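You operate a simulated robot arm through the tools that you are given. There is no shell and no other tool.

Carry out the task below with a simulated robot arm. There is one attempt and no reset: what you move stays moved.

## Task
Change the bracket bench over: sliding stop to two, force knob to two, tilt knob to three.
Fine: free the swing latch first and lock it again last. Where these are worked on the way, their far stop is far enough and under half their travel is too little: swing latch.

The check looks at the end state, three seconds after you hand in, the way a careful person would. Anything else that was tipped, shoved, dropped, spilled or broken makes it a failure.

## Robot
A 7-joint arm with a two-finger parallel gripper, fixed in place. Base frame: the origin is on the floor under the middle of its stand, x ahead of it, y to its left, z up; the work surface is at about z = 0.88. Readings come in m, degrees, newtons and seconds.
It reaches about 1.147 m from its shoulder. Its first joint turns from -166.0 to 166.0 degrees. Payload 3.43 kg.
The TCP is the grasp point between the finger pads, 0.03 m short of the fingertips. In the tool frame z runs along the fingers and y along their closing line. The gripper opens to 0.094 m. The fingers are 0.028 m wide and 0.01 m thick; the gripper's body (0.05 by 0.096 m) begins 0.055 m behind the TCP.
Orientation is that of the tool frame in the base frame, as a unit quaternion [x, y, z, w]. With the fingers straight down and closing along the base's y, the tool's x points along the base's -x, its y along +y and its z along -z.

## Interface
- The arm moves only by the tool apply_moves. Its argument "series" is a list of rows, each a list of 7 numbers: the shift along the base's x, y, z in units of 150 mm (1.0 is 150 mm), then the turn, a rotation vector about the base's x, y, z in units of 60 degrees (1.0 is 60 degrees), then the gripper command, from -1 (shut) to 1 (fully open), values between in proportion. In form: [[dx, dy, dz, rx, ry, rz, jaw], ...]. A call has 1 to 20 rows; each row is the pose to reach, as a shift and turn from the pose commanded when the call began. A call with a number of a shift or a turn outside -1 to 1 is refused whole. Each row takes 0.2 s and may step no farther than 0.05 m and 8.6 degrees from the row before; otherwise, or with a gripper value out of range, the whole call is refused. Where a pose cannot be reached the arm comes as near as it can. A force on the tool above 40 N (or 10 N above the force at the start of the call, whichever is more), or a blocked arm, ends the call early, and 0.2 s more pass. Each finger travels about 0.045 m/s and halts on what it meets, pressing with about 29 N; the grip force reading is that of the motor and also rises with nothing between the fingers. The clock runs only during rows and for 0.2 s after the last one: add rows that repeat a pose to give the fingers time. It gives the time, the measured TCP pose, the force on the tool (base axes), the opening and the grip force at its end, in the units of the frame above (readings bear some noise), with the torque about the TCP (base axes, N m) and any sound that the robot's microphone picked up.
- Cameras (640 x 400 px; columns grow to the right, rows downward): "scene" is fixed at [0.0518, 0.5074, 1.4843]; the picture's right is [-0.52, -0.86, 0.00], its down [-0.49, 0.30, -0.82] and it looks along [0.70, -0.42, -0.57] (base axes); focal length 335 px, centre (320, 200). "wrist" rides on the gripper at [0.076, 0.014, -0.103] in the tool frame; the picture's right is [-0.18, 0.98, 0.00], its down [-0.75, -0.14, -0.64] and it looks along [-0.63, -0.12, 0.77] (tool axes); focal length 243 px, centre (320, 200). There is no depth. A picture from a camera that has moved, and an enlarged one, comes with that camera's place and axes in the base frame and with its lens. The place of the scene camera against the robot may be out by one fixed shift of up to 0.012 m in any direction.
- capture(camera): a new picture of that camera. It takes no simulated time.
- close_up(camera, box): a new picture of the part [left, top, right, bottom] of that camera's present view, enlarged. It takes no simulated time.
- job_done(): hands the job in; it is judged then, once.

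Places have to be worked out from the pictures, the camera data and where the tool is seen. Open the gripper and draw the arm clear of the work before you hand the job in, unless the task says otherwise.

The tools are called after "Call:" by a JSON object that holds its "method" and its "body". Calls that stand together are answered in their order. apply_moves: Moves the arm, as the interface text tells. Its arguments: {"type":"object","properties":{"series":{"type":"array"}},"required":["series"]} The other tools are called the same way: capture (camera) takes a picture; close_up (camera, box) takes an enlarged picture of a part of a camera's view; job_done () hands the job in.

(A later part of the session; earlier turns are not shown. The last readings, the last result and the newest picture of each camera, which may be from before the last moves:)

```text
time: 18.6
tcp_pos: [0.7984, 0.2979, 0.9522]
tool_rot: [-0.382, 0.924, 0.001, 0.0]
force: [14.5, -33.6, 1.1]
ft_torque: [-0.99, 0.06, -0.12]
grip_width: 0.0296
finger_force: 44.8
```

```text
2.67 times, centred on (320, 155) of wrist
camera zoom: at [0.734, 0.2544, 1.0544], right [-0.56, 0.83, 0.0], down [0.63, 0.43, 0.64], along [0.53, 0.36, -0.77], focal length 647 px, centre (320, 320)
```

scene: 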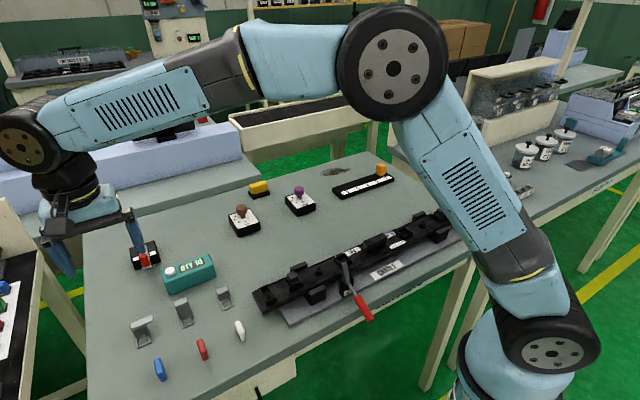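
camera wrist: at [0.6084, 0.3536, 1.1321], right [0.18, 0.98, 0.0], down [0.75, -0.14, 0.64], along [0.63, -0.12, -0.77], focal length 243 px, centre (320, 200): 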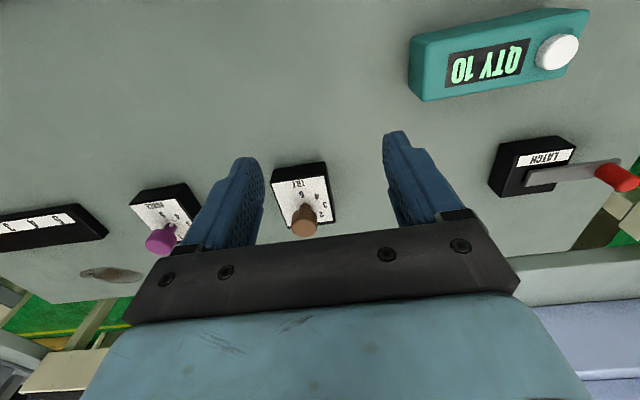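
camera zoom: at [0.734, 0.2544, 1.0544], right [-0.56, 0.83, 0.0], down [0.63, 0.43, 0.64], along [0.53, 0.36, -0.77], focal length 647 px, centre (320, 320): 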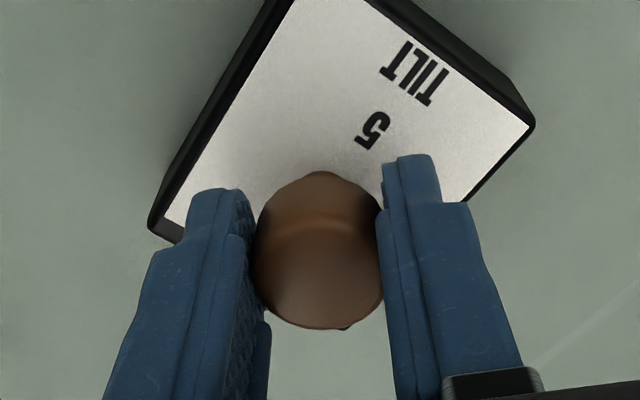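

The tool turned the full 45°; some sideways force built up from slight off-centre grip. I release the cap and lift to check the pointer.

Call:
{"method": "apply_moves", "body": {"series": [[0, 0, 0, 0, 0, 0, -0.2], [0, 0, 0, 0, 0, 0, 0.2], [0, 0, 0.0, 0, 0, 0, 0.3], [0, 0, 0.15, 0, 0, 0, 0.3], [0, 0, 0.45, 0, 0, 0, 0.3], [0, 0, 0.6, 0, 0, 0, 0.3]]}}

Call:
{"method": "close_up", "body": {"camera": "scene", "box": [212, 190, 276, 240]}}

Call:
{"method": "capture", "body": {"camera": "wrist"}}

```text
time: 20.0
tcp_pos: [0.7976, 0.3007, 1.0434]
tool_rot: [-0.382, 0.924, 0.0, 0.0]
force: [0.5, -0.5, -0.2]
ft_torque: [0.0, 0.0, 0.01]
grip_width: 0.0612
finger_force: 0.0
```

```text
8.00 times, centred on (244, 215) of scene
camera zoom: at [0.0518, 0.5074, 1.4843], right [-0.52, -0.86, 0.0], down [-0.49, 0.3, -0.82], along [0.7, -0.42, -0.57], focal length 2677 px, centre (928, 80)
```

zoom: 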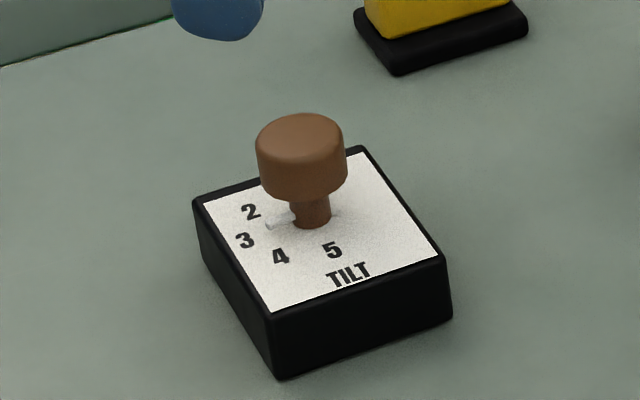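

```text
taken
camera wrist: at [0.7341, 0.2562, 1.1453], right [-0.56, 0.83, 0.0], down [0.63, 0.43, 0.64], along [0.53, 0.36, -0.77], focal length 243 px, centre (320, 200)
```

wrist: 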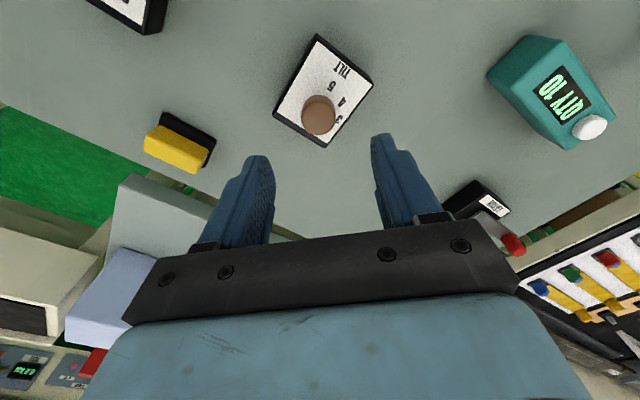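

Call:
{"method": "close_up", "body": {"camera": "scene", "box": [228, 200, 260, 225]}}

Call:
{"method": "close_up", "body": {"camera": "wrist", "box": [270, 30, 380, 150]}}

```text
16.00 times, centred on (244, 212) of scene
camera zoom: at [0.0518, 0.5074, 1.4843], right [-0.52, -0.86, 0.0], down [-0.49, 0.3, -0.82], along [0.7, -0.42, -0.57], focal length 5353 px, centre (1536, 0)
```

zoom: 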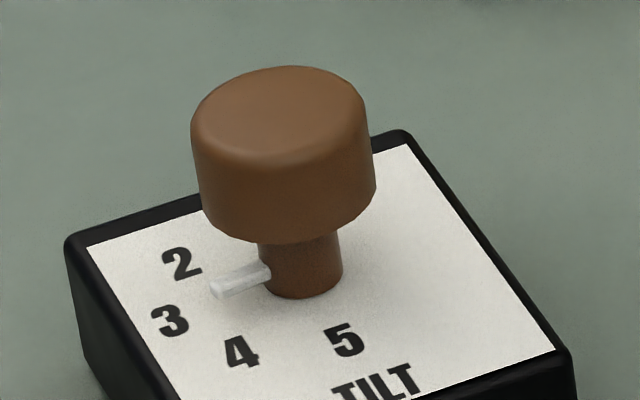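

```text
3.33 times, centred on (325, 90) of wrist
camera zoom: at [0.7341, 0.2562, 1.1453], right [-0.56, 0.83, 0.0], down [0.63, 0.43, 0.64], along [0.53, 0.36, -0.77], focal length 809 px, centre (303, 567)
```

zoom: 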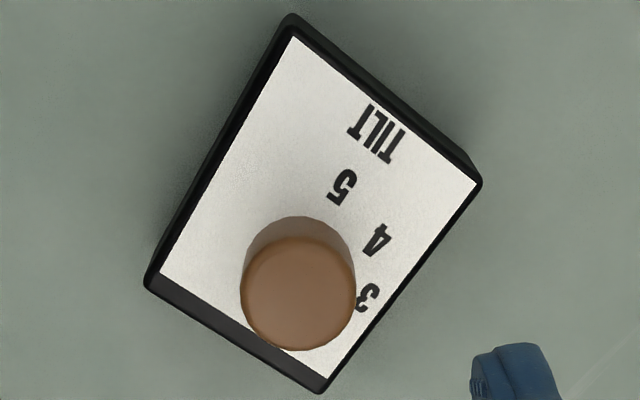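

The tilt pointer now lies along +y, right in line with 3. Next I travel to the force knob, estimated at about (0.799, 0.121), keeping the tool's +45° turn as the start for a clockwise 90° turn.

Call:
{"method": "apply_moves", "body": {"series": [[0, -0.25, 0, 0, 0, 0, 0.3], [0, -0.5, 0, 0, 0, 0, 0.3], [0, -0.75, 0, 0, 0, 0, 0.3], [0, -1.0, 0, 0, 0, 0, 0.3], [0, -1.0, 0, 0, 0, 0, 0.3]]}}

Call:
{"method": "capture", "body": {"camera": "wrist"}}

Call:
{"method": "close_up", "body": {"camera": "wrist", "box": [230, 30, 350, 150]}}

```text
time: 21.2
tcp_pos: [0.799, 0.1521, 1.0434]
tool_rot: [-0.382, 0.924, 0.001, 0.0]
force: [0.1, -0.5, 0.3]
ft_torque: [0.0, 0.0, -0.06]
grip_width: 0.0611
finger_force: 0.1
```

```text
taken
camera wrist: at [0.7353, 0.1075, 1.1456], right [-0.56, 0.83, 0.0], down [0.63, 0.43, 0.64], along [0.53, 0.36, -0.77], focal length 243 px, centre (320, 200)
```

wrist: 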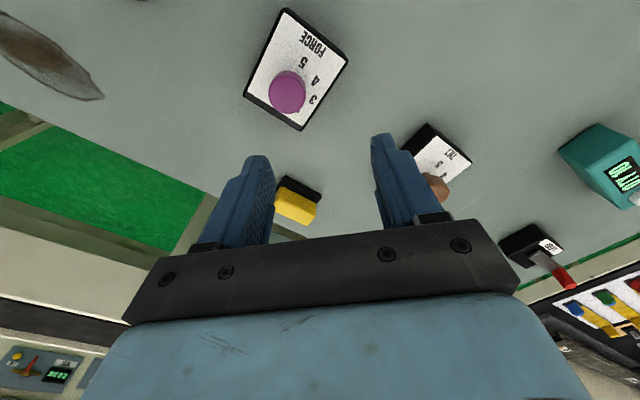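

```text
3.33 times, centred on (290, 90) of wrist
camera zoom: at [0.7353, 0.1075, 1.1456], right [-0.56, 0.83, 0.0], down [0.63, 0.43, 0.64], along [0.53, 0.36, -0.77], focal length 809 px, centre (420, 567)
```

zoom: 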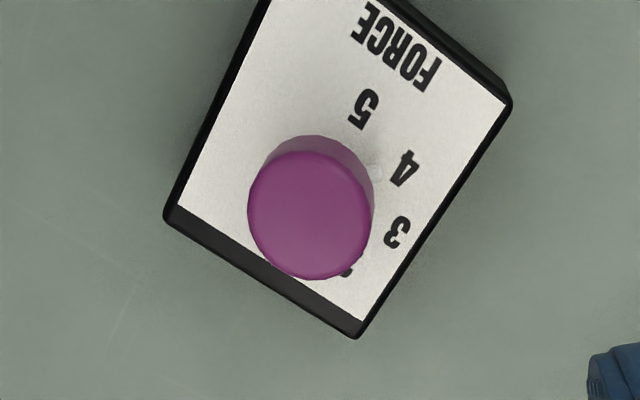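

The force knob axis computes to about (0.799, 0.1195) with the same dial layout (4 at 135°, 2 at 45°). I centre over it and descend around the cap with open fingers, then close.

Call:
{"method": "apply_moves", "body": {"series": [[0.004, -0.12, 0, 0, 0, 0, 0.3], [0.004, -0.209, -0.1, 0, 0, 0, 0.3], [0.004, -0.209, -0.3, 0, 0, 0, 0.3], [0.004, -0.209, -0.3, 0, 0, 0, 0.3]]}}

Call:
{"method": "close_up", "body": {"camera": "wrist", "box": [230, 80, 410, 230]}}

Call:
{"method": "close_up", "body": {"camera": "scene", "box": [260, 155, 340, 215]}}

```text
time: 22.2
tcp_pos: [0.7984, 0.1208, 0.9976]
tool_rot: [-0.384, 0.924, 0.0, 0.0]
force: [0.3, 0.8, 0.6]
ft_torque: [0.02, 0.0, 0.03]
grip_width: 0.0612
finger_force: 0.0
```

```text
2.67 times, centred on (320, 155) of wrist
camera zoom: at [0.7343, 0.0769, 1.0989], right [-0.56, 0.83, 0.0], down [0.63, 0.43, 0.64], along [0.53, 0.36, -0.77], focal length 647 px, centre (320, 320)
```

zoom: 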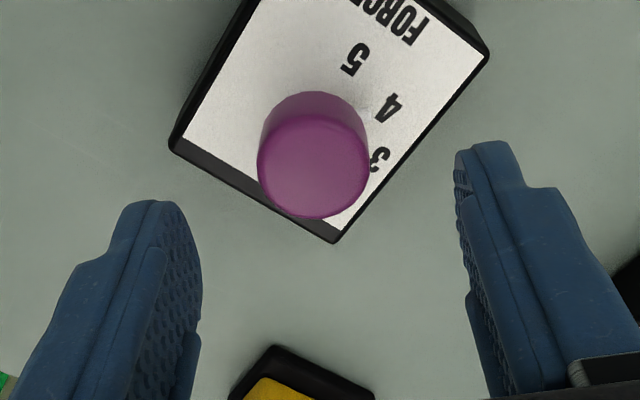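

```text
6.67 times, centred on (300, 185) of scene
camera zoom: at [0.0518, 0.5074, 1.4843], right [-0.52, -0.86, 0.0], down [-0.49, 0.3, -0.82], along [0.7, -0.42, -0.57], focal length 2230 px, centre (453, 300)
```

zoom: 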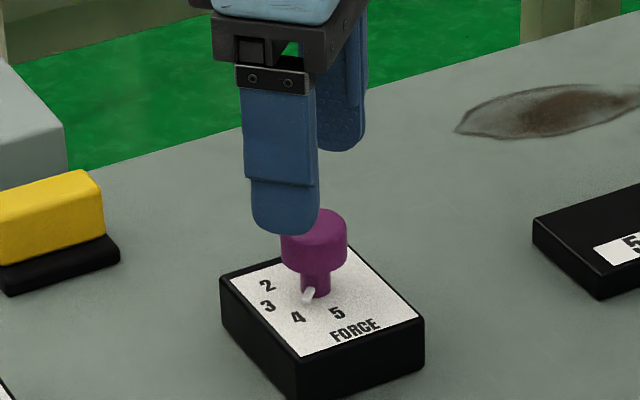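

Alignment is good: knob at (0.799, 0.119). I descend and close on the cap.

Call:
{"method": "apply_moves", "body": {"series": [[0.0, 0.0, -0.15, 0, 0, 0, 0.2], [0.0, 0.0, -0.285, 0, 0, 0, 0.1], [0.0, 0.0, -0.285, 0, 0, 0, -0.2], [0.0, 0.0, -0.285, 0, 0, 0, -0.5], [0.0, 0.0, -0.285, 0, 0, 0, -0.7], [0.0, 0.0, -0.285, 0, 0, 0, -0.7]]}}

Call:
{"method": "close_up", "body": {"camera": "wrist", "box": [230, 80, 410, 230]}}

Call:
{"method": "close_up", "body": {"camera": "scene", "box": [260, 155, 340, 215]}}

```text
time: 23.6
tcp_pos: [0.7991, 0.1187, 0.9544]
tool_rot: [-0.382, 0.924, 0.0, 0.0]
force: [5.5, -2.0, -0.4]
ft_torque: [0.15, -0.59, -0.03]
grip_width: 0.0298
finger_force: 44.8
```

```text
2.67 times, centred on (320, 155) of wrist
camera zoom: at [0.735, 0.0751, 1.0574], right [-0.56, 0.83, 0.0], down [0.63, 0.43, 0.64], along [0.53, 0.36, -0.77], focal length 647 px, centre (320, 320)
```

zoom: 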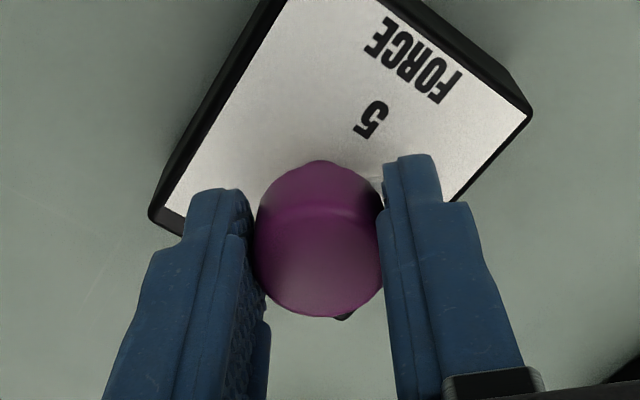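

```text
6.67 times, centred on (300, 185) of scene
camera zoom: at [0.0518, 0.5074, 1.4843], right [-0.52, -0.86, 0.0], down [-0.49, 0.3, -0.82], along [0.7, -0.42, -0.57], focal length 2230 px, centre (453, 300)
```

zoom: 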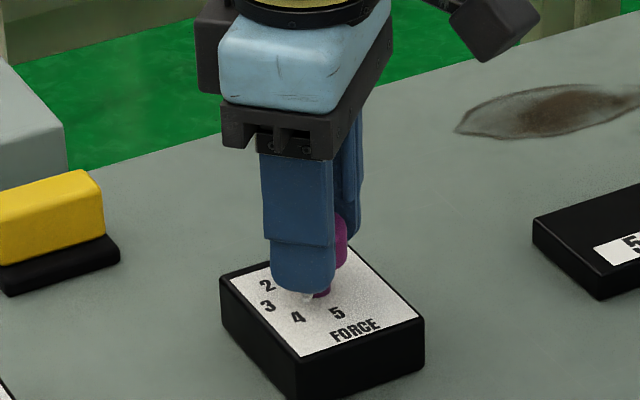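

Gripped at 29.8 mm with only small side force. I rotate clockwise 45° first and check the forces.

Call:
{"method": "apply_moves", "body": {"series": [[0, 0, 0, 0, 0, -0.125, -0.7], [0, 0, 0, 0, 0, -0.25, -0.7], [0, 0, 0, 0, 0, -0.375, -0.7], [0, 0, 0, 0, 0, -0.5, -0.7], [0, 0, 0, 0, 0, -0.625, -0.7], [0, 0, 0, 0, 0, -0.75, -0.7]]}}

Call:
{"method": "close_up", "body": {"camera": "scene", "box": [260, 155, 340, 215]}}

```text
time: 25.0
tcp_pos: [0.7996, 0.12, 0.9559]
tool_rot: [0.001, 1.0, -0.001, 0.0]
force: [1.7, 12.3, 12.4]
ft_torque: [0.14, 0.75, 0.0]
grip_width: 0.0296
finger_force: 45.1
```

```text
6.67 times, centred on (300, 185) of scene
camera zoom: at [0.0518, 0.5074, 1.4843], right [-0.52, -0.86, 0.0], down [-0.49, 0.3, -0.82], along [0.7, -0.42, -0.57], focal length 2230 px, centre (453, 300)
```

zoom: 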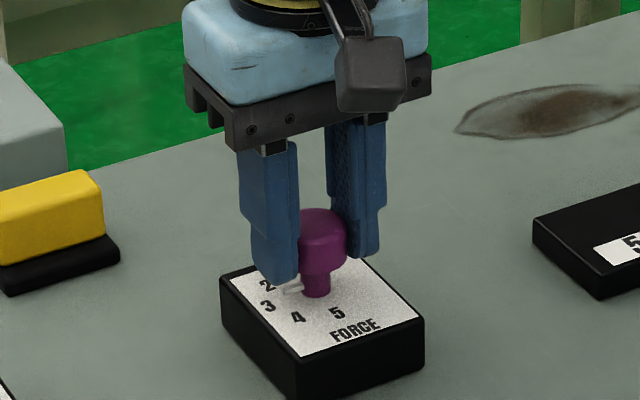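

The pointer moved with the tool to about 3. I continue with the remaining 45° clockwise.

Call:
{"method": "apply_moves", "body": {"series": [[0, 0.003, 0, 0, 0, -0.125, -0.7], [0, 0.003, 0, 0, 0, -0.25, -0.7], [0, 0.003, 0, 0, 0, -0.375, -0.7], [0, 0.003, 0, 0, 0, -0.5, -0.7], [0, 0.003, 0, 0, 0, -0.625, -0.7], [0, 0.003, 0, 0, 0, -0.75, -0.7], [0, 0.003, 0, 0, 0, -0.75, -0.7]]}}

Call:
{"method": "close_up", "body": {"camera": "scene", "box": [260, 155, 340, 215]}}

```text
time: 26.6
tcp_pos: [0.7991, 0.121, 0.9554]
tool_rot: [0.384, 0.923, 0.001, 0.001]
force: [2.9, 4.2, -7.6]
ft_torque: [-0.57, -0.5, 0.03]
grip_width: 0.0298
finger_force: 45.1
stopped in row 7: the force on the tool passed its limit at 41 N (the readings are from after the stop); the commanded pose is now the measured one
```

```text
6.67 times, centred on (300, 185) of scene
camera zoom: at [0.0518, 0.5074, 1.4843], right [-0.52, -0.86, 0.0], down [-0.49, 0.3, -0.82], along [0.7, -0.42, -0.57], focal length 2230 px, centre (453, 300)
```

zoom: 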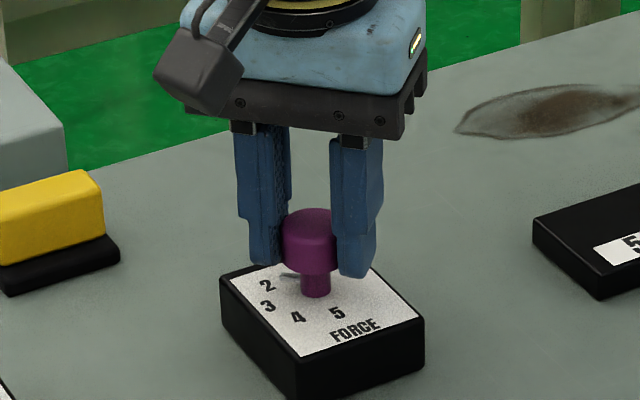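

The turn was complete (tool at −45°) when the side force tripped. I open the fingers, lift and check the pointer.

Call:
{"method": "apply_moves", "body": {"series": [[0, 0, 0, 0, 0, 0, -0.2], [0, 0, 0, 0, 0, 0, 0.2], [0, 0, 0.0, 0, 0, 0, 0.3], [0, 0, 0.15, 0, 0, 0, 0.3], [0, 0, 0.45, 0, 0, 0, 0.3], [0, 0, 0.6, 0, 0, 0, 0.3]]}}

Call:
{"method": "close_up", "body": {"camera": "scene", "box": [284, 180, 316, 205]}}

Call:
{"method": "close_up", "body": {"camera": "wrist", "box": [230, 20, 410, 150]}}

```text
time: 28.0
tcp_pos: [0.801, 0.118, 1.044]
tool_rot: [0.384, 0.923, 0.001, 0.001]
force: [0.4, 0.3, -0.7]
ft_torque: [-0.01, 0.0, 0.01]
grip_width: 0.061
finger_force: 0.1
```

```text
16.00 times, centred on (300, 192) of scene
camera zoom: at [0.0518, 0.5074, 1.4843], right [-0.52, -0.86, 0.0], down [-0.49, 0.3, -0.82], along [0.7, -0.42, -0.57], focal length 5353 px, centre (640, 320)
```

zoom: 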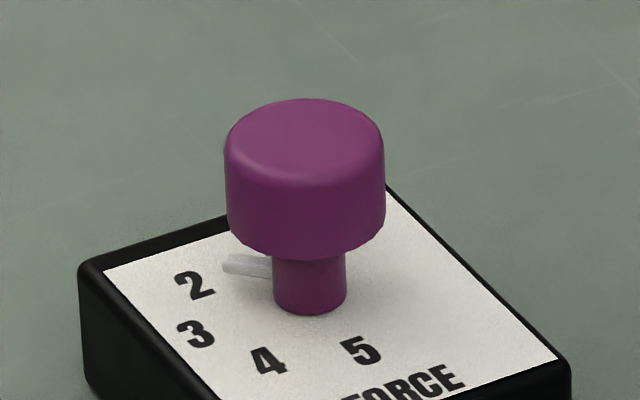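

```text
3.08 times, centred on (320, 85) of wrist
camera zoom: at [0.7569, 0.1826, 1.1462], right [0.83, 0.56, 0.0], down [0.43, -0.63, 0.64], along [0.36, -0.53, -0.77], focal length 746 px, centre (320, 554)
```

zoom: 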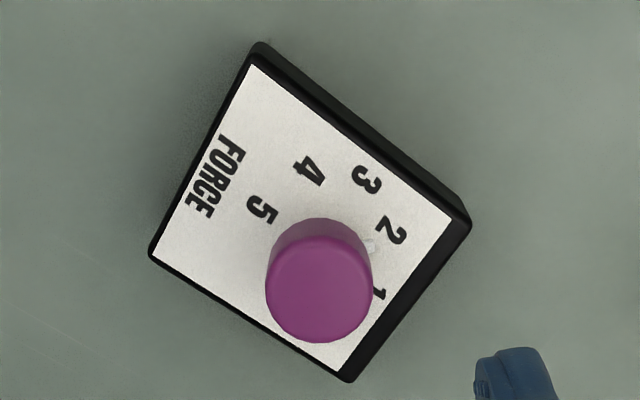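

The force pointer is now aligned with 2. Next I move to view the sliding stop (handle estimated near (0.79, −0.195), numbers spaced about 40 mm along y), squaring the tool again on the way.

Call:
{"method": "apply_moves", "body": {"series": [[-0.055, -0.16, 0, 0, 0, 0.125, 0.3], [-0.11, -0.32, 0, 0, 0, 0.25, 0.3], [-0.165, -0.48, 0, 0, 0, 0.375, 0.3], [-0.22, -0.64, 0, 0, 0, 0.5, 0.3], [-0.275, -0.8, 0, 0, 0, 0.625, 0.3], [-0.33, -0.96, 0, 0, 0, 0.75, 0.3]]}}

Call:
{"method": "apply_moves", "body": {"series": [[-0.1, -0.23, 0, 0, 0, 0.0, 0.3], [-0.2, -0.46, 0, 0, 0, 0.0, 0.3], [-0.3, -0.69, 0, 0, 0, 0.0, 0.3], [-0.4, -0.92, 0, 0, 0, 0.0, 0.3], [-0.4, -0.92, 0, 0, 0, 0.0, 0.3]]}}

Call:
{"method": "capture", "body": {"camera": "wrist"}}

Call:
{"method": "close_up", "body": {"camera": "wrist", "box": [230, 110, 390, 250]}}

```text
time: 29.4
tcp_pos: [0.7487, -0.0238, 1.0464]
tool_rot: [0.001, 1.0, 0.002, 0.0]
force: [-0.6, 0.2, -1.2]
ft_torque: [-0.01, 0.01, 0.0]
grip_width: 0.0613
finger_force: 0.1
```

```text
time: 30.6
tcp_pos: [0.6919, -0.1589, 1.0465]
tool_rot: [0.0, 1.0, 0.001, 0.001]
force: [0.0, -0.1, 0.2]
ft_torque: [-0.01, 0.05, 0.01]
grip_width: 0.0609
finger_force: 0.1
```

```text
taken
camera wrist: at [0.6159, -0.1455, 1.1496], right [0.19, 0.98, 0.0], down [0.75, -0.15, 0.64], along [0.63, -0.12, -0.77], focal length 243 px, centre (320, 200)
```

wrist: 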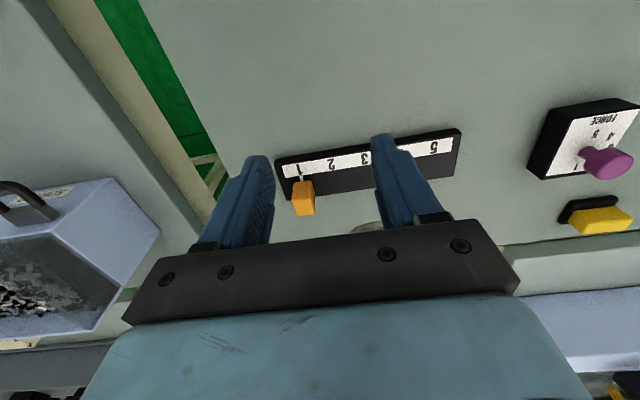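

```text
2.86 times, centred on (310, 180) of wrist
camera zoom: at [0.6159, -0.1455, 1.1496], right [0.19, 0.98, 0.0], down [0.75, -0.15, 0.64], along [0.63, -0.12, -0.77], focal length 693 px, centre (349, 257)
```

zoom: 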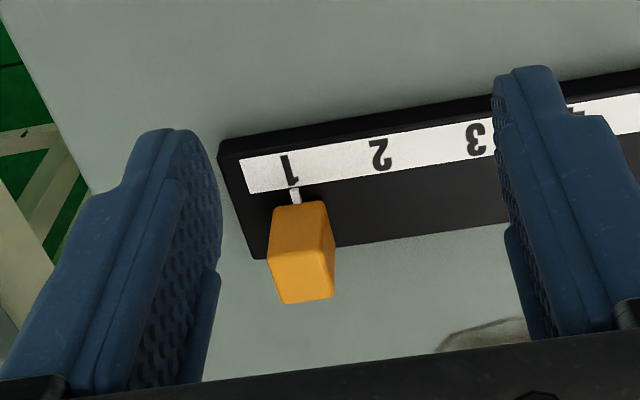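

The stop's orange block is about 25 mm square, centred near (0.799, −0.200), top z ≈ 0.935, and its marker is at 1; the digits are 40 mm apart along +y. I move above the block and check alignment.

Call:
{"method": "apply_moves", "body": {"series": [[0.2, -0.07, 0, 0, 0, 0.0, 0.3], [0.4, -0.14, 0, 0, 0, 0.0, 0.3], [0.6, -0.21, -0.1, 0, 0, 0.0, 0.3], [0.72, -0.26, -0.3, 0, 0, 0.0, 0.3], [0.72, -0.26, -0.3, 0, 0, 0.0, 0.3]]}}

Call:
{"method": "close_up", "body": {"camera": "wrist", "box": [230, 80, 410, 230]}}

Call:
{"method": "close_up", "body": {"camera": "scene", "box": [320, 145, 400, 205]}}

```text
time: 31.8
tcp_pos: [0.7954, -0.1991, 1.0016]
tool_rot: [0.003, 1.0, 0.002, 0.001]
force: [0.0, 0.2, 0.8]
ft_torque: [0.0, 0.04, 0.0]
grip_width: 0.0613
finger_force: 0.1
```

```text
2.67 times, centred on (320, 155) of wrist
camera zoom: at [0.7194, -0.1851, 1.1034], right [0.19, 0.98, 0.0], down [0.75, -0.15, 0.64], along [0.63, -0.12, -0.77], focal length 647 px, centre (320, 320)
```

zoom: 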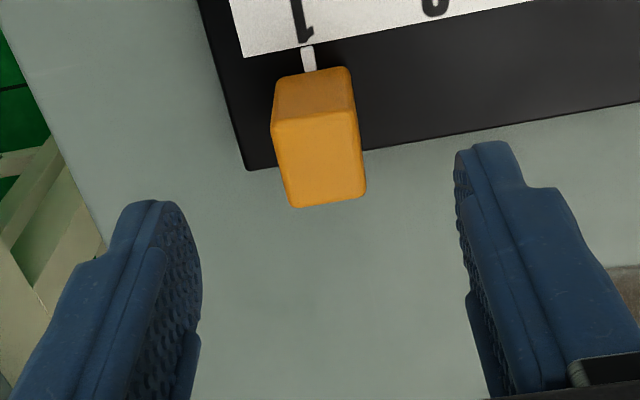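

```text
6.67 times, centred on (360, 175) of scene
camera zoom: at [0.0518, 0.5074, 1.4843], right [-0.52, -0.86, 0.0], down [-0.49, 0.3, -0.82], along [0.7, -0.42, -0.57], focal length 2230 px, centre (53, 367)
```

zoom: 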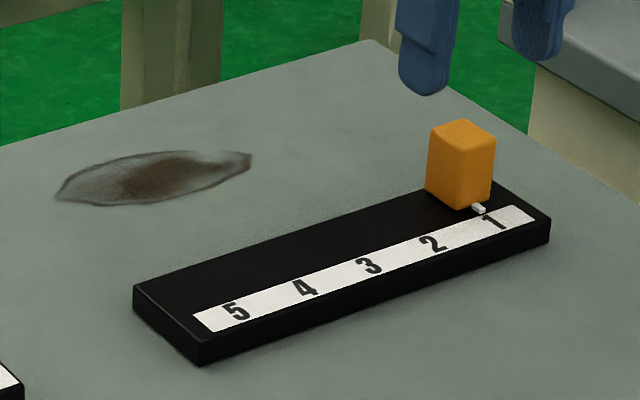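

The block centre is at (0.799, −0.200), nearly under the tool. I descend with fingertips staying above the rail and close gently on its ±y sides.

Call:
{"method": "apply_moves", "body": {"series": [[0.02, -0.005, -0.15, 0, 0, 0, 0.2], [0.024, -0.005, -0.3, 0, 0, 0, 0.1], [0.024, -0.005, -0.417, 0, 0, 0, 0.1], [0.024, -0.005, -0.417, 0, 0, 0, -0.2], [0.024, -0.005, -0.417, 0, 0, 0, -0.4], [0.024, -0.005, -0.417, 0, 0, 0, -0.6], [0.024, -0.005, -0.417, 0, 0, 0, -0.6]]}}

Call:
{"method": "close_up", "body": {"camera": "wrist", "box": [230, 80, 410, 230]}}

Call:
{"method": "close_up", "body": {"camera": "scene", "box": [320, 145, 400, 205]}}

```text
time: 33.4
tcp_pos: [0.8031, -0.2009, 0.9394]
tool_rot: [0.0, 1.0, 0.002, 0.002]
force: [2.2, 7.7, 11.6]
ft_torque: [0.07, 0.03, 0.17]
grip_width: 0.0242
finger_force: 4.3
```

```text
2.67 times, centred on (320, 155) of wrist
camera zoom: at [0.7259, -0.1865, 1.0416], right [0.19, 0.98, 0.0], down [0.75, -0.14, 0.64], along [0.63, -0.12, -0.77], focal length 647 px, centre (320, 320)
```

zoom: 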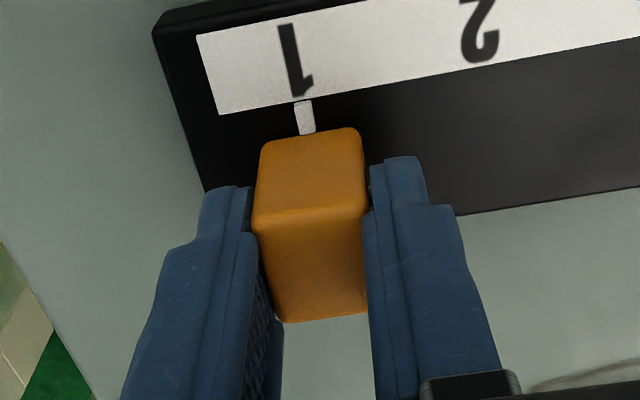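

```text
6.67 times, centred on (360, 175) of scene
camera zoom: at [0.0518, 0.5074, 1.4843], right [-0.52, -0.86, 0.0], down [-0.49, 0.3, -0.82], along [0.7, -0.42, -0.57], focal length 2230 px, centre (53, 367)
```

zoom: 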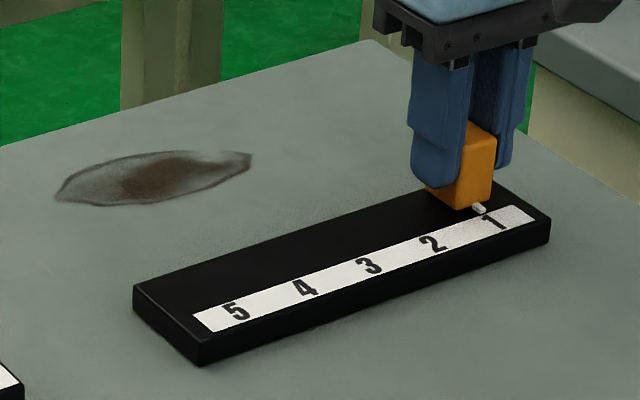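

The block is gripped at 24 mm. I slide it +40 mm along y toward 2 in small steps.

Call:
{"method": "apply_moves", "body": {"series": [[0, 0, 0, 0, 0, 0, -0.6], [0, 0.053, 0, 0, 0, 0, -0.6], [0, 0.107, 0, 0, 0, 0, -0.6], [0, 0.16, 0, 0, 0, 0, -0.6], [0, 0.213, 0, 0, 0, 0, -0.6], [0, 0.26, 0, 0, 0, 0, -0.6], [0, 0.26, 0, 0, 0, 0, -0.6]]}}

Call:
{"method": "close_up", "body": {"camera": "wrist", "box": [230, 80, 410, 230]}}

Call:
{"method": "close_up", "body": {"camera": "scene", "box": [320, 145, 400, 205]}}

```text
time: 35.0
tcp_pos: [0.8029, -0.1625, 0.9409]
tool_rot: [0.002, 1.0, 0.002, 0.002]
force: [26.0, 1.9, 14.7]
ft_torque: [-0.18, -0.79, 0.21]
grip_width: 0.0239
finger_force: 45.1
```

```text
2.67 times, centred on (320, 155) of wrist
camera zoom: at [0.7258, -0.1486, 1.0416], right [0.19, 0.98, 0.0], down [0.75, -0.14, 0.64], along [0.63, -0.12, -0.77], focal length 647 px, centre (320, 320)
```

zoom: 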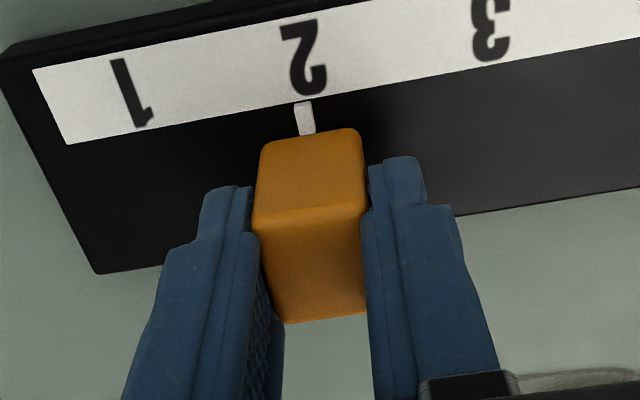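

```text
6.67 times, centred on (360, 175) of scene
camera zoom: at [0.0518, 0.5074, 1.4843], right [-0.52, -0.86, 0.0], down [-0.49, 0.3, -0.82], along [0.7, -0.42, -0.57], focal length 2230 px, centre (53, 367)
```

zoom: 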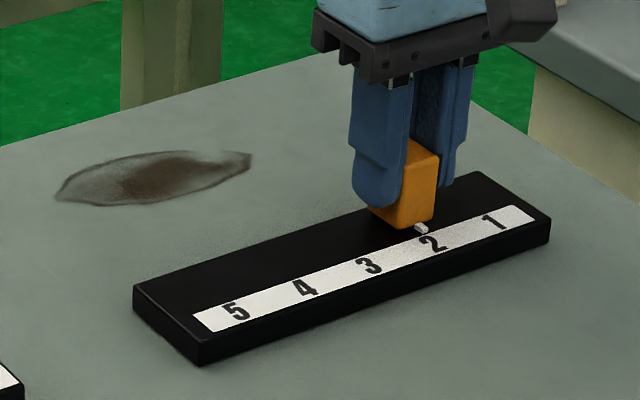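

The marker is near 2; I zoom in to judge the residual offset.

Call:
{"method": "close_up", "body": {"camera": "wrist", "box": [280, 80, 350, 124]}}

Call:
{"method": "close_up", "body": {"camera": "scene", "box": [360, 165, 392, 190]}}

```text
9.09 times, centred on (315, 102) of wrist
camera zoom: at [0.7258, -0.1486, 1.0416], right [0.19, 0.98, 0.0], down [0.75, -0.14, 0.64], along [0.63, -0.12, -0.77], focal length 2206 px, centre (366, 1091)
```

zoom: 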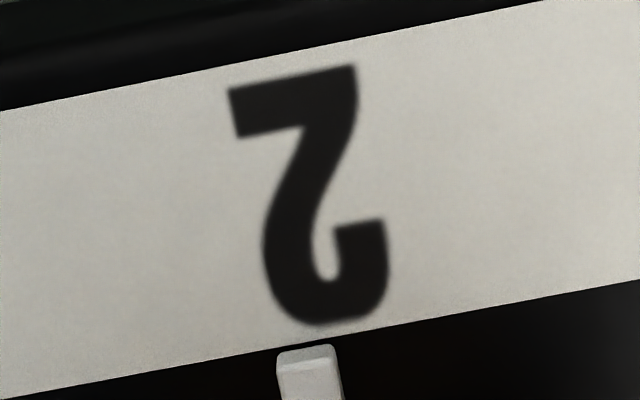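

```text
16.00 times, centred on (376, 178) of scene
camera zoom: at [0.0518, 0.5074, 1.4843], right [-0.52, -0.86, 0.0], down [-0.49, 0.3, -0.82], along [0.7, -0.42, -0.57], focal length 5353 px, centre (-576, 560)
```

zoom: 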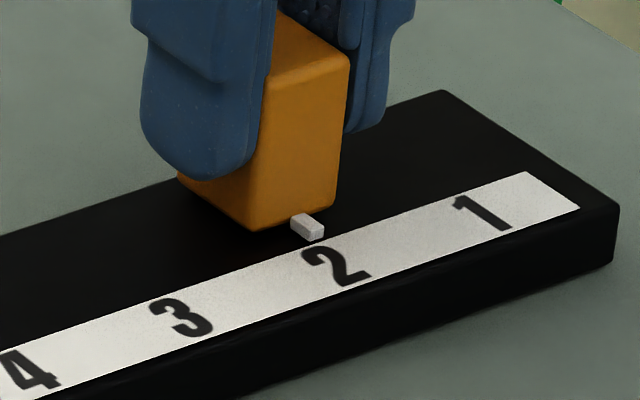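

The marker is about 2–2.5 mm short of 2's centre line. I nudge it +2.3 mm and check again.

Call:
{"method": "apply_moves", "body": {"series": [[-0.005, 0.008, 0, 0, 0, 0, -0.6], [-0.005, 0.0155, 0, 0, 0, 0, -0.6], [-0.005, 0.0155, 0, 0, 0, 0, -0.6]]}}

Call:
{"method": "close_up", "body": {"camera": "wrist", "box": [280, 80, 350, 124]}}

Call:
{"method": "close_up", "body": {"camera": "scene", "box": [360, 165, 392, 190]}}

```text
time: 35.5
tcp_pos: [0.8024, -0.1602, 0.9398]
tool_rot: [0.0, 1.0, 0.002, 0.002]
force: [4.6, 2.9, -8.9]
ft_torque: [-0.28, -0.61, 0.05]
grip_width: 0.0237
finger_force: 44.6
stopped in row 2: the force on the tool passed its limit at 41 N (the readings are from after the stop); the commanded pose is now the measured one
```

```text
9.09 times, centred on (315, 102) of wrist
camera zoom: at [0.7256, -0.1474, 1.0415], right [0.19, 0.98, 0.0], down [0.75, -0.14, 0.64], along [0.63, -0.12, -0.76], focal length 2206 px, centre (366, 1091)
```

zoom: 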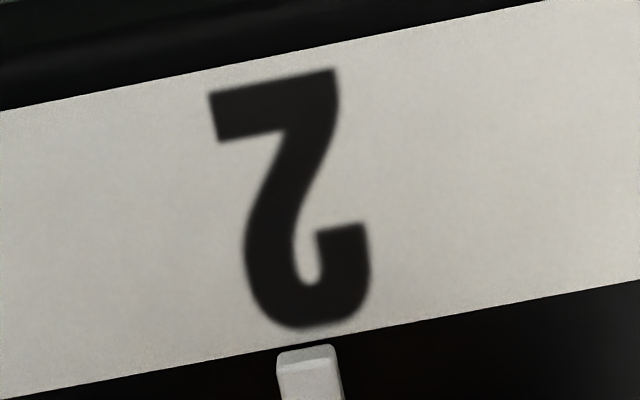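

```text
16.00 times, centred on (376, 178) of scene
camera zoom: at [0.0518, 0.5074, 1.4843], right [-0.52, -0.86, 0.0], down [-0.49, 0.3, -0.82], along [0.7, -0.42, -0.57], focal length 5353 px, centre (-576, 560)
```

zoom: 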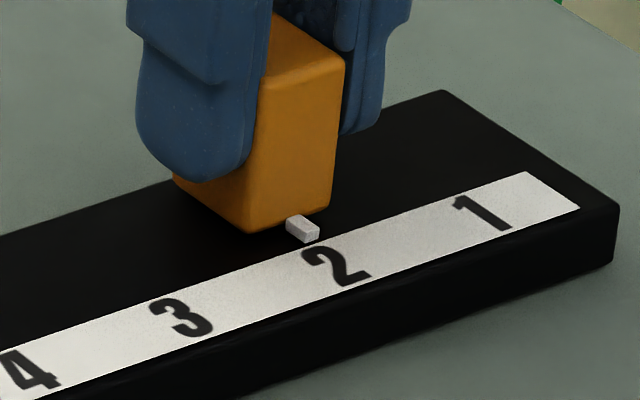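

About 1.3 mm remains. The forces are relaxed now, so I nudge another +1.2 mm.

Call:
{"method": "apply_moves", "body": {"series": [[0, 0.004, 0, 0, 0, 0, -0.6], [0, 0.008, 0, 0, 0, 0, -0.6], [0, 0.009, 0, 0, 0, 0, -0.6]]}}

Call:
{"method": "close_up", "body": {"camera": "wrist", "box": [280, 80, 350, 124]}}

Call:
{"method": "close_up", "body": {"camera": "scene", "box": [360, 165, 392, 190]}}

```text
time: 36.3
tcp_pos: [0.8023, -0.1615, 0.9391]
tool_rot: [0.002, 1.0, 0.002, 0.001]
force: [8.9, 2.3, -19.7]
ft_torque: [-0.15, -0.98, 0.34]
grip_width: 0.0239
finger_force: 44.9
```

```text
9.09 times, centred on (315, 102) of wrist
camera zoom: at [0.7257, -0.147, 1.0416], right [0.19, 0.98, 0.0], down [0.75, -0.14, 0.64], along [0.63, -0.12, -0.77], focal length 2206 px, centre (366, 1091)
```

zoom: 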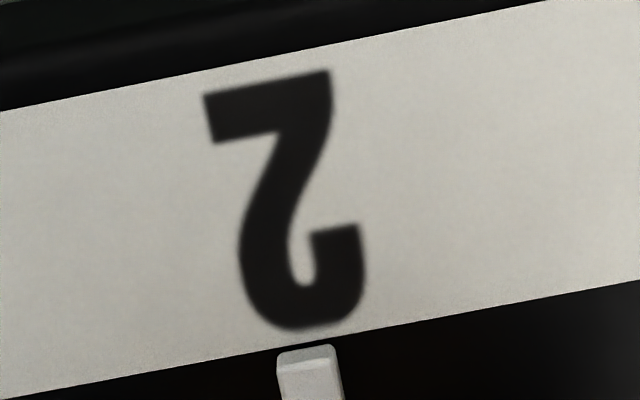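

```text
16.00 times, centred on (376, 178) of scene
camera zoom: at [0.0518, 0.5074, 1.4843], right [-0.52, -0.86, 0.0], down [-0.49, 0.3, -0.82], along [0.7, -0.42, -0.57], focal length 5353 px, centre (-576, 560)
```

zoom: 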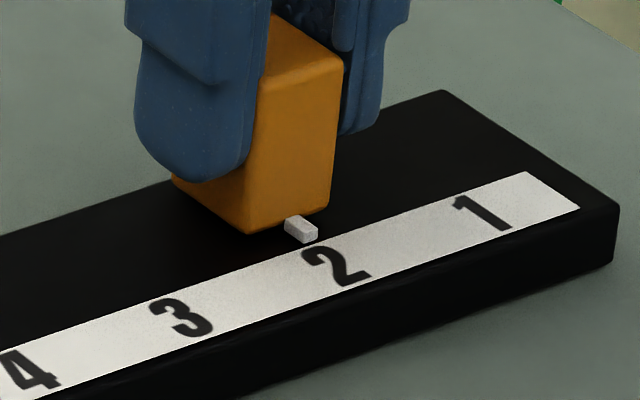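

The marker is now in line with 2 to within about 1 mm. I release the block and lift away.

Call:
{"method": "apply_moves", "body": {"series": [[0, 0, 0, 0, 0, 0, -0.3], [0, 0, 0, 0, 0, 0, 0.0], [0, 0, 0.0, 0, 0, 0, 0.2], [0, 0, 0.1, 0, 0, 0, 0.3], [0, 0, 0.35, 0, 0, 0, 0.3], [0, 0, 0.65, 0, 0, 0, 0.3], [0, 0, 0.9, 0, 0, 0, 0.3]]}}

Call:
{"method": "close_up", "body": {"camera": "scene", "box": [320, 145, 400, 205]}}

Call:
{"method": "capture", "body": {"camera": "wrist"}}

Call:
{"method": "close_up", "body": {"camera": "scene", "box": [220, 170, 316, 230]}}

```text
time: 37.9
tcp_pos: [0.8023, -0.1608, 1.0757]
tool_rot: [0.002, 1.0, 0.001, 0.002]
force: [0.2, 0.4, -0.2]
ft_torque: [0.02, -0.01, -0.01]
grip_width: 0.0613
finger_force: 0.1
```

```text
6.67 times, centred on (360, 175) of scene
camera zoom: at [0.0518, 0.5074, 1.4843], right [-0.52, -0.86, 0.0], down [-0.49, 0.3, -0.82], along [0.7, -0.42, -0.57], focal length 2230 px, centre (53, 367)
```

zoom: 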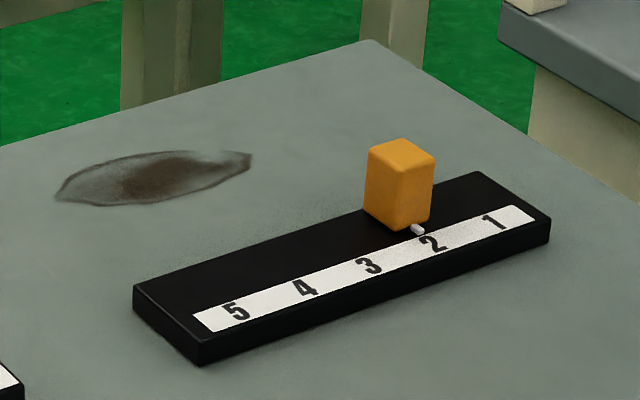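

```text
taken
camera wrist: at [0.725, -0.1482, 1.1769], right [0.19, 0.98, 0.0], down [0.75, -0.14, 0.64], along [0.63, -0.12, -0.76], focal length 243 px, centre (320, 200)
```

wrist: 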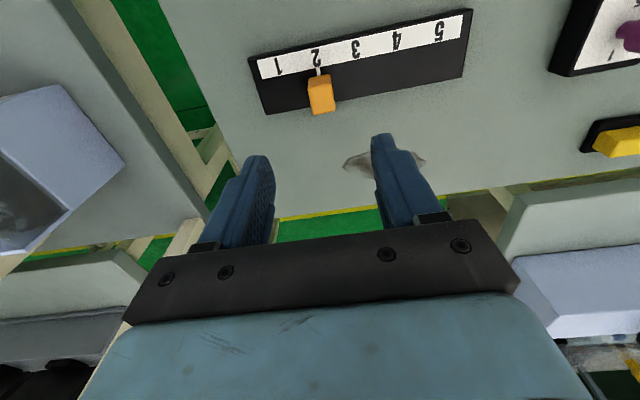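

```text
6.67 times, centred on (268, 200) of scene
camera zoom: at [0.0518, 0.5074, 1.4843], right [-0.52, -0.86, 0.0], down [-0.49, 0.3, -0.82], along [0.7, -0.42, -0.57], focal length 2230 px, centre (667, 200)
```

zoom: 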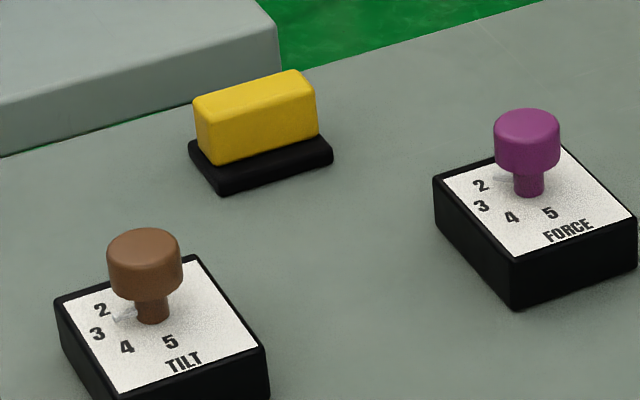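

Call:
{"method": "close_up", "body": {"camera": "wrist", "box": [250, 20, 390, 120]}}

Call:
{"method": "close_up", "body": {"camera": "wrist", "box": [295, 35, 345, 85]}}

```text
4.00 times, centred on (320, 70) of wrist
camera zoom: at [0.725, -0.1482, 1.1769], right [0.19, 0.98, 0.0], down [0.75, -0.14, 0.64], along [0.63, -0.12, -0.76], focal length 970 px, centre (320, 720)
```

zoom: 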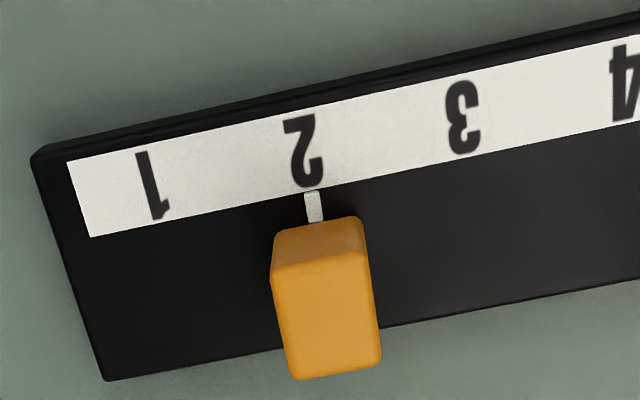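

```text
8.00 times, centred on (320, 60) of wrist
camera zoom: at [0.725, -0.1482, 1.1769], right [0.19, 0.98, 0.0], down [0.75, -0.14, 0.64], along [0.63, -0.12, -0.76], focal length 1941 px, centre (320, 1320)
```

zoom: 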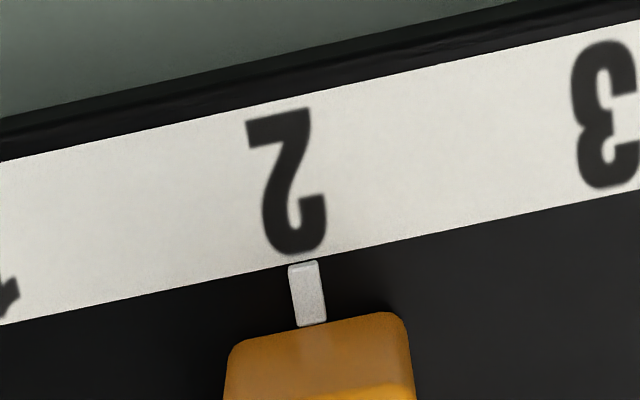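

The sliding stop is at 2, the force knob at 2 and the tilt knob at 3. Now I travel back to the latch, turning the tool to −90° on the way, to swing it back to locked.

Call:
{"method": "apply_moves", "body": {"series": [[0, 0.247, 0.03, 0, 0, 0, 0.3], [0, 0.494, 0.06, 0, 0, 0, 0.3], [0, 0.74, 0.1, 0, 0, 0, 0.2], [0, 0.987, 0.1, 0, 0, 0, 0.1]]}}

Call:
{"method": "apply_moves", "body": {"series": [[0, 0.247, 0, 0, 0, 0, 0.0], [0, 0.494, 0, 0, 0, 0, 0.0], [0, 0.74, 0, 0, 0, 0, 0.0], [0, 0.987, 0, 0, 0, 0, 0.0]]}}

Call:
{"method": "apply_moves", "body": {"series": [[0, 0.247, 0, 0, 0, 0, 0.0], [0, 0.494, 0, 0, 0, 0, 0.0], [0, 0.74, 0, 0, 0, 0, 0.0], [0, 0.987, 0, 0, 0, 0, 0.0]]}}

Call:
{"method": "apply_moves", "body": {"series": [[0, 0.16, 0, 0, 0, -0.125, 0.0], [0, 0.32, 0, 0, 0, -0.25, 0.0], [0, 0.48, 0, 0, 0, -0.375, 0.0], [0, 0.64, 0, 0, 0, -0.5, 0.0], [0, 0.8, 0, 0, 0, -0.625, 0.0], [0, 0.987, 0, 0, 0, -0.75, 0.0]]}}

Call:
{"method": "apply_moves", "body": {"series": [[0, 0.16, 0, 0, 0, -0.125, 0.0], [0, 0.32, 0, 0, 0, -0.25, 0.0], [0, 0.48, 0, 0, 0, -0.375, 0.0], [0, 0.64, 0, 0, 0, -0.5, 0.0], [0, 0.8, 0, 0, 0, -0.625, 0.0], [0, 0.987, 0, 0, 0, -0.75, 0.0]]}}

Call:
{"method": "capture", "body": {"camera": "wrist"}}

Call:
{"method": "capture", "body": {"camera": "scene"}}

```text
time: 38.9
tcp_pos: [0.7988, -0.0123, 1.0896]
tool_rot: [0.002, 1.0, 0.001, 0.002]
force: [0.2, -0.5, -0.3]
ft_torque: [0.05, -0.01, 0.04]
grip_width: 0.0517
finger_force: 0.1
```

```text
time: 39.9
tcp_pos: [0.8015, 0.1341, 1.0908]
tool_rot: [0.002, 1.0, 0.001, 0.002]
force: [0.1, -0.9, -0.1]
ft_torque: [0.05, 0.0, 0.0]
grip_width: 0.0471
finger_force: 0.0
```

```text
time: 40.9
tcp_pos: [0.8034, 0.2813, 1.0901]
tool_rot: [0.001, 1.0, 0.002, 0.003]
force: [0.4, -0.6, -0.2]
ft_torque: [0.03, 0.02, 0.04]
grip_width: 0.047
finger_force: 0.0
```

```text
time: 42.3
tcp_pos: [0.8006, 0.4314, 1.0926]
tool_rot: [0.385, 0.923, 0.001, 0.003]
force: [0.2, 0.0, 1.1]
ft_torque: [0.01, 0.03, 0.01]
grip_width: 0.0468
finger_force: 0.1
```

```text
time: 43.7
tcp_pos: [0.8045, 0.5807, 1.0922]
tool_rot: [0.709, 0.706, -0.001, 0.001]
force: [0.7, -1.3, 0.5]
ft_torque: [0.01, -0.01, 0.02]
grip_width: 0.047
finger_force: 0.0
```

```text
taken
camera wrist: at [0.8187, 0.6562, 1.193], right [0.98, -0.19, 0.0], down [-0.15, -0.75, 0.64], along [-0.12, -0.63, -0.76], focal length 243 px, centre (320, 200)
```

wrist: 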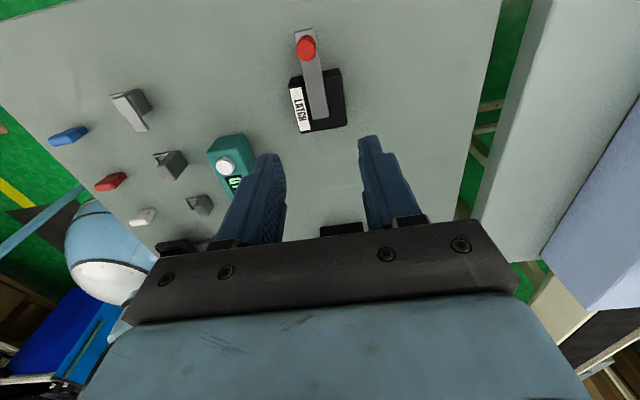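

```text
taken
```

scene: 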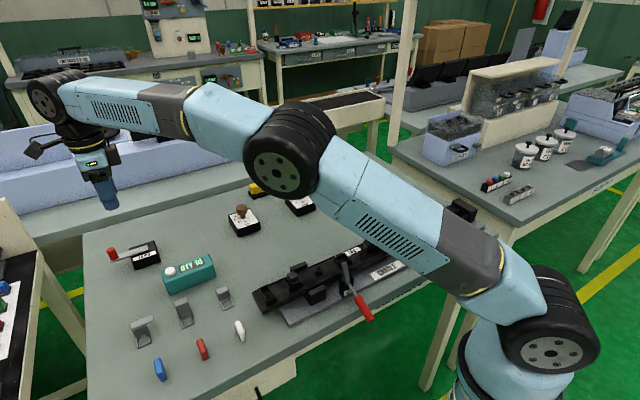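

The handle is now at about (0.800, 0.627). I move above it and partly down, then check the alignment.

Call:
{"method": "apply_moves", "body": {"series": [[-0.01, 0.15, 0, 0, 0, 0, 0.0], [-0.013, 0.307, 0, 0, 0, 0, 0.0], [-0.013, 0.307, -0.2, 0, 0, 0, 0.1], [-0.013, 0.307, -0.4, 0, 0, 0, 0.1], [-0.013, 0.307, -0.4, 0, 0, 0, 0.1]]}}

Call:
{"method": "close_up", "body": {"camera": "wrist", "box": [230, 80, 410, 230]}}

Call:
{"method": "close_up", "body": {"camera": "scene", "box": [86, 215, 182, 275]}}

```text
time: 44.9
tcp_pos: [0.8004, 0.625, 1.0275]
tool_rot: [0.709, 0.705, -0.001, 0.003]
force: [0.5, 0.5, -0.6]
ft_torque: [0.01, -0.01, -0.04]
grip_width: 0.0516
finger_force: 0.0
```

```text
2.67 times, centred on (320, 155) of wrist
camera zoom: at [0.814, 0.7018, 1.1296], right [0.98, -0.19, 0.0], down [-0.14, -0.75, 0.65], along [-0.12, -0.63, -0.76], focal length 647 px, centre (320, 320)
```

zoom: 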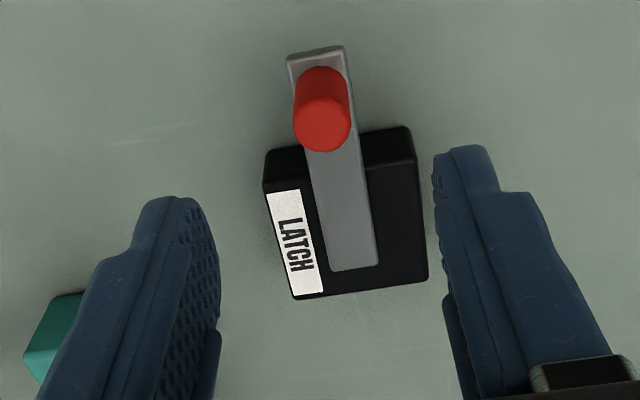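

```text
6.67 times, centred on (134, 245) of scene
camera zoom: at [0.0518, 0.5074, 1.4843], right [-0.52, -0.86, 0.0], down [-0.49, 0.3, -0.82], along [0.7, -0.42, -0.57], focal length 2230 px, centre (1560, -100)
```

zoom: 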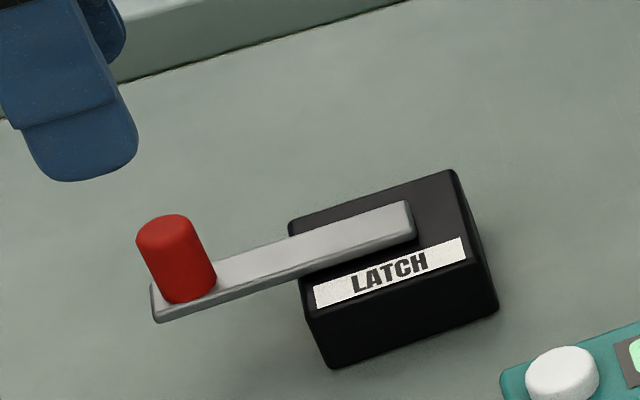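

The tool is directly over the handle at (0.800, 0.627). I lower the open fork around it and narrow it.

Call:
{"method": "apply_moves", "body": {"series": [[0, 0.013, -0.2, 0, 0, 0, 0.1], [0, 0.013, -0.4, 0, 0, 0, 0.1], [0, 0.013, -0.472, 0, 0, 0, 0.0], [0, 0.013, -0.472, 0, 0, 0, -0.25], [0, 0.013, -0.472, 0, 0, 0, -0.49], [0, 0.013, -0.472, 0, 0, 0, -0.49]]}}

Call:
{"method": "close_up", "body": {"camera": "wrist", "box": [240, 110, 400, 240]}}

Call:
{"method": "close_up", "body": {"camera": "scene", "box": [86, 215, 182, 275]}}

```text
time: 46.3
tcp_pos: [0.7997, 0.6276, 0.9577]
tool_rot: [0.709, 0.706, -0.001, 0.003]
force: [-0.5, 0.4, -0.2]
ft_torque: [0.05, 0.0, 0.01]
grip_width: 0.024
finger_force: 0.0
```

```text
3.08 times, centred on (320, 175) of wrist
camera zoom: at [0.8136, 0.7039, 1.0604], right [0.98, -0.19, 0.0], down [-0.14, -0.75, 0.65], along [-0.12, -0.63, -0.76], focal length 746 px, centre (320, 277)
```

zoom: 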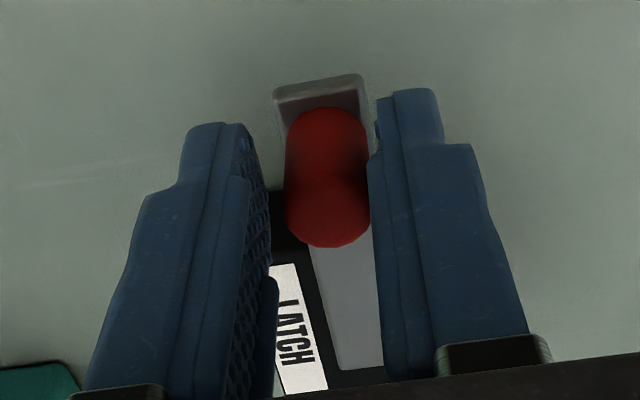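

```text
6.67 times, centred on (134, 245) of scene
camera zoom: at [0.0518, 0.5074, 1.4843], right [-0.52, -0.86, 0.0], down [-0.49, 0.3, -0.82], along [0.7, -0.42, -0.57], focal length 2230 px, centre (1560, -100)
```

zoom: 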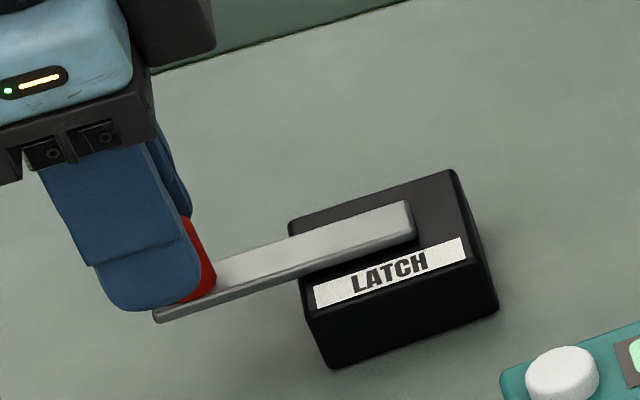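

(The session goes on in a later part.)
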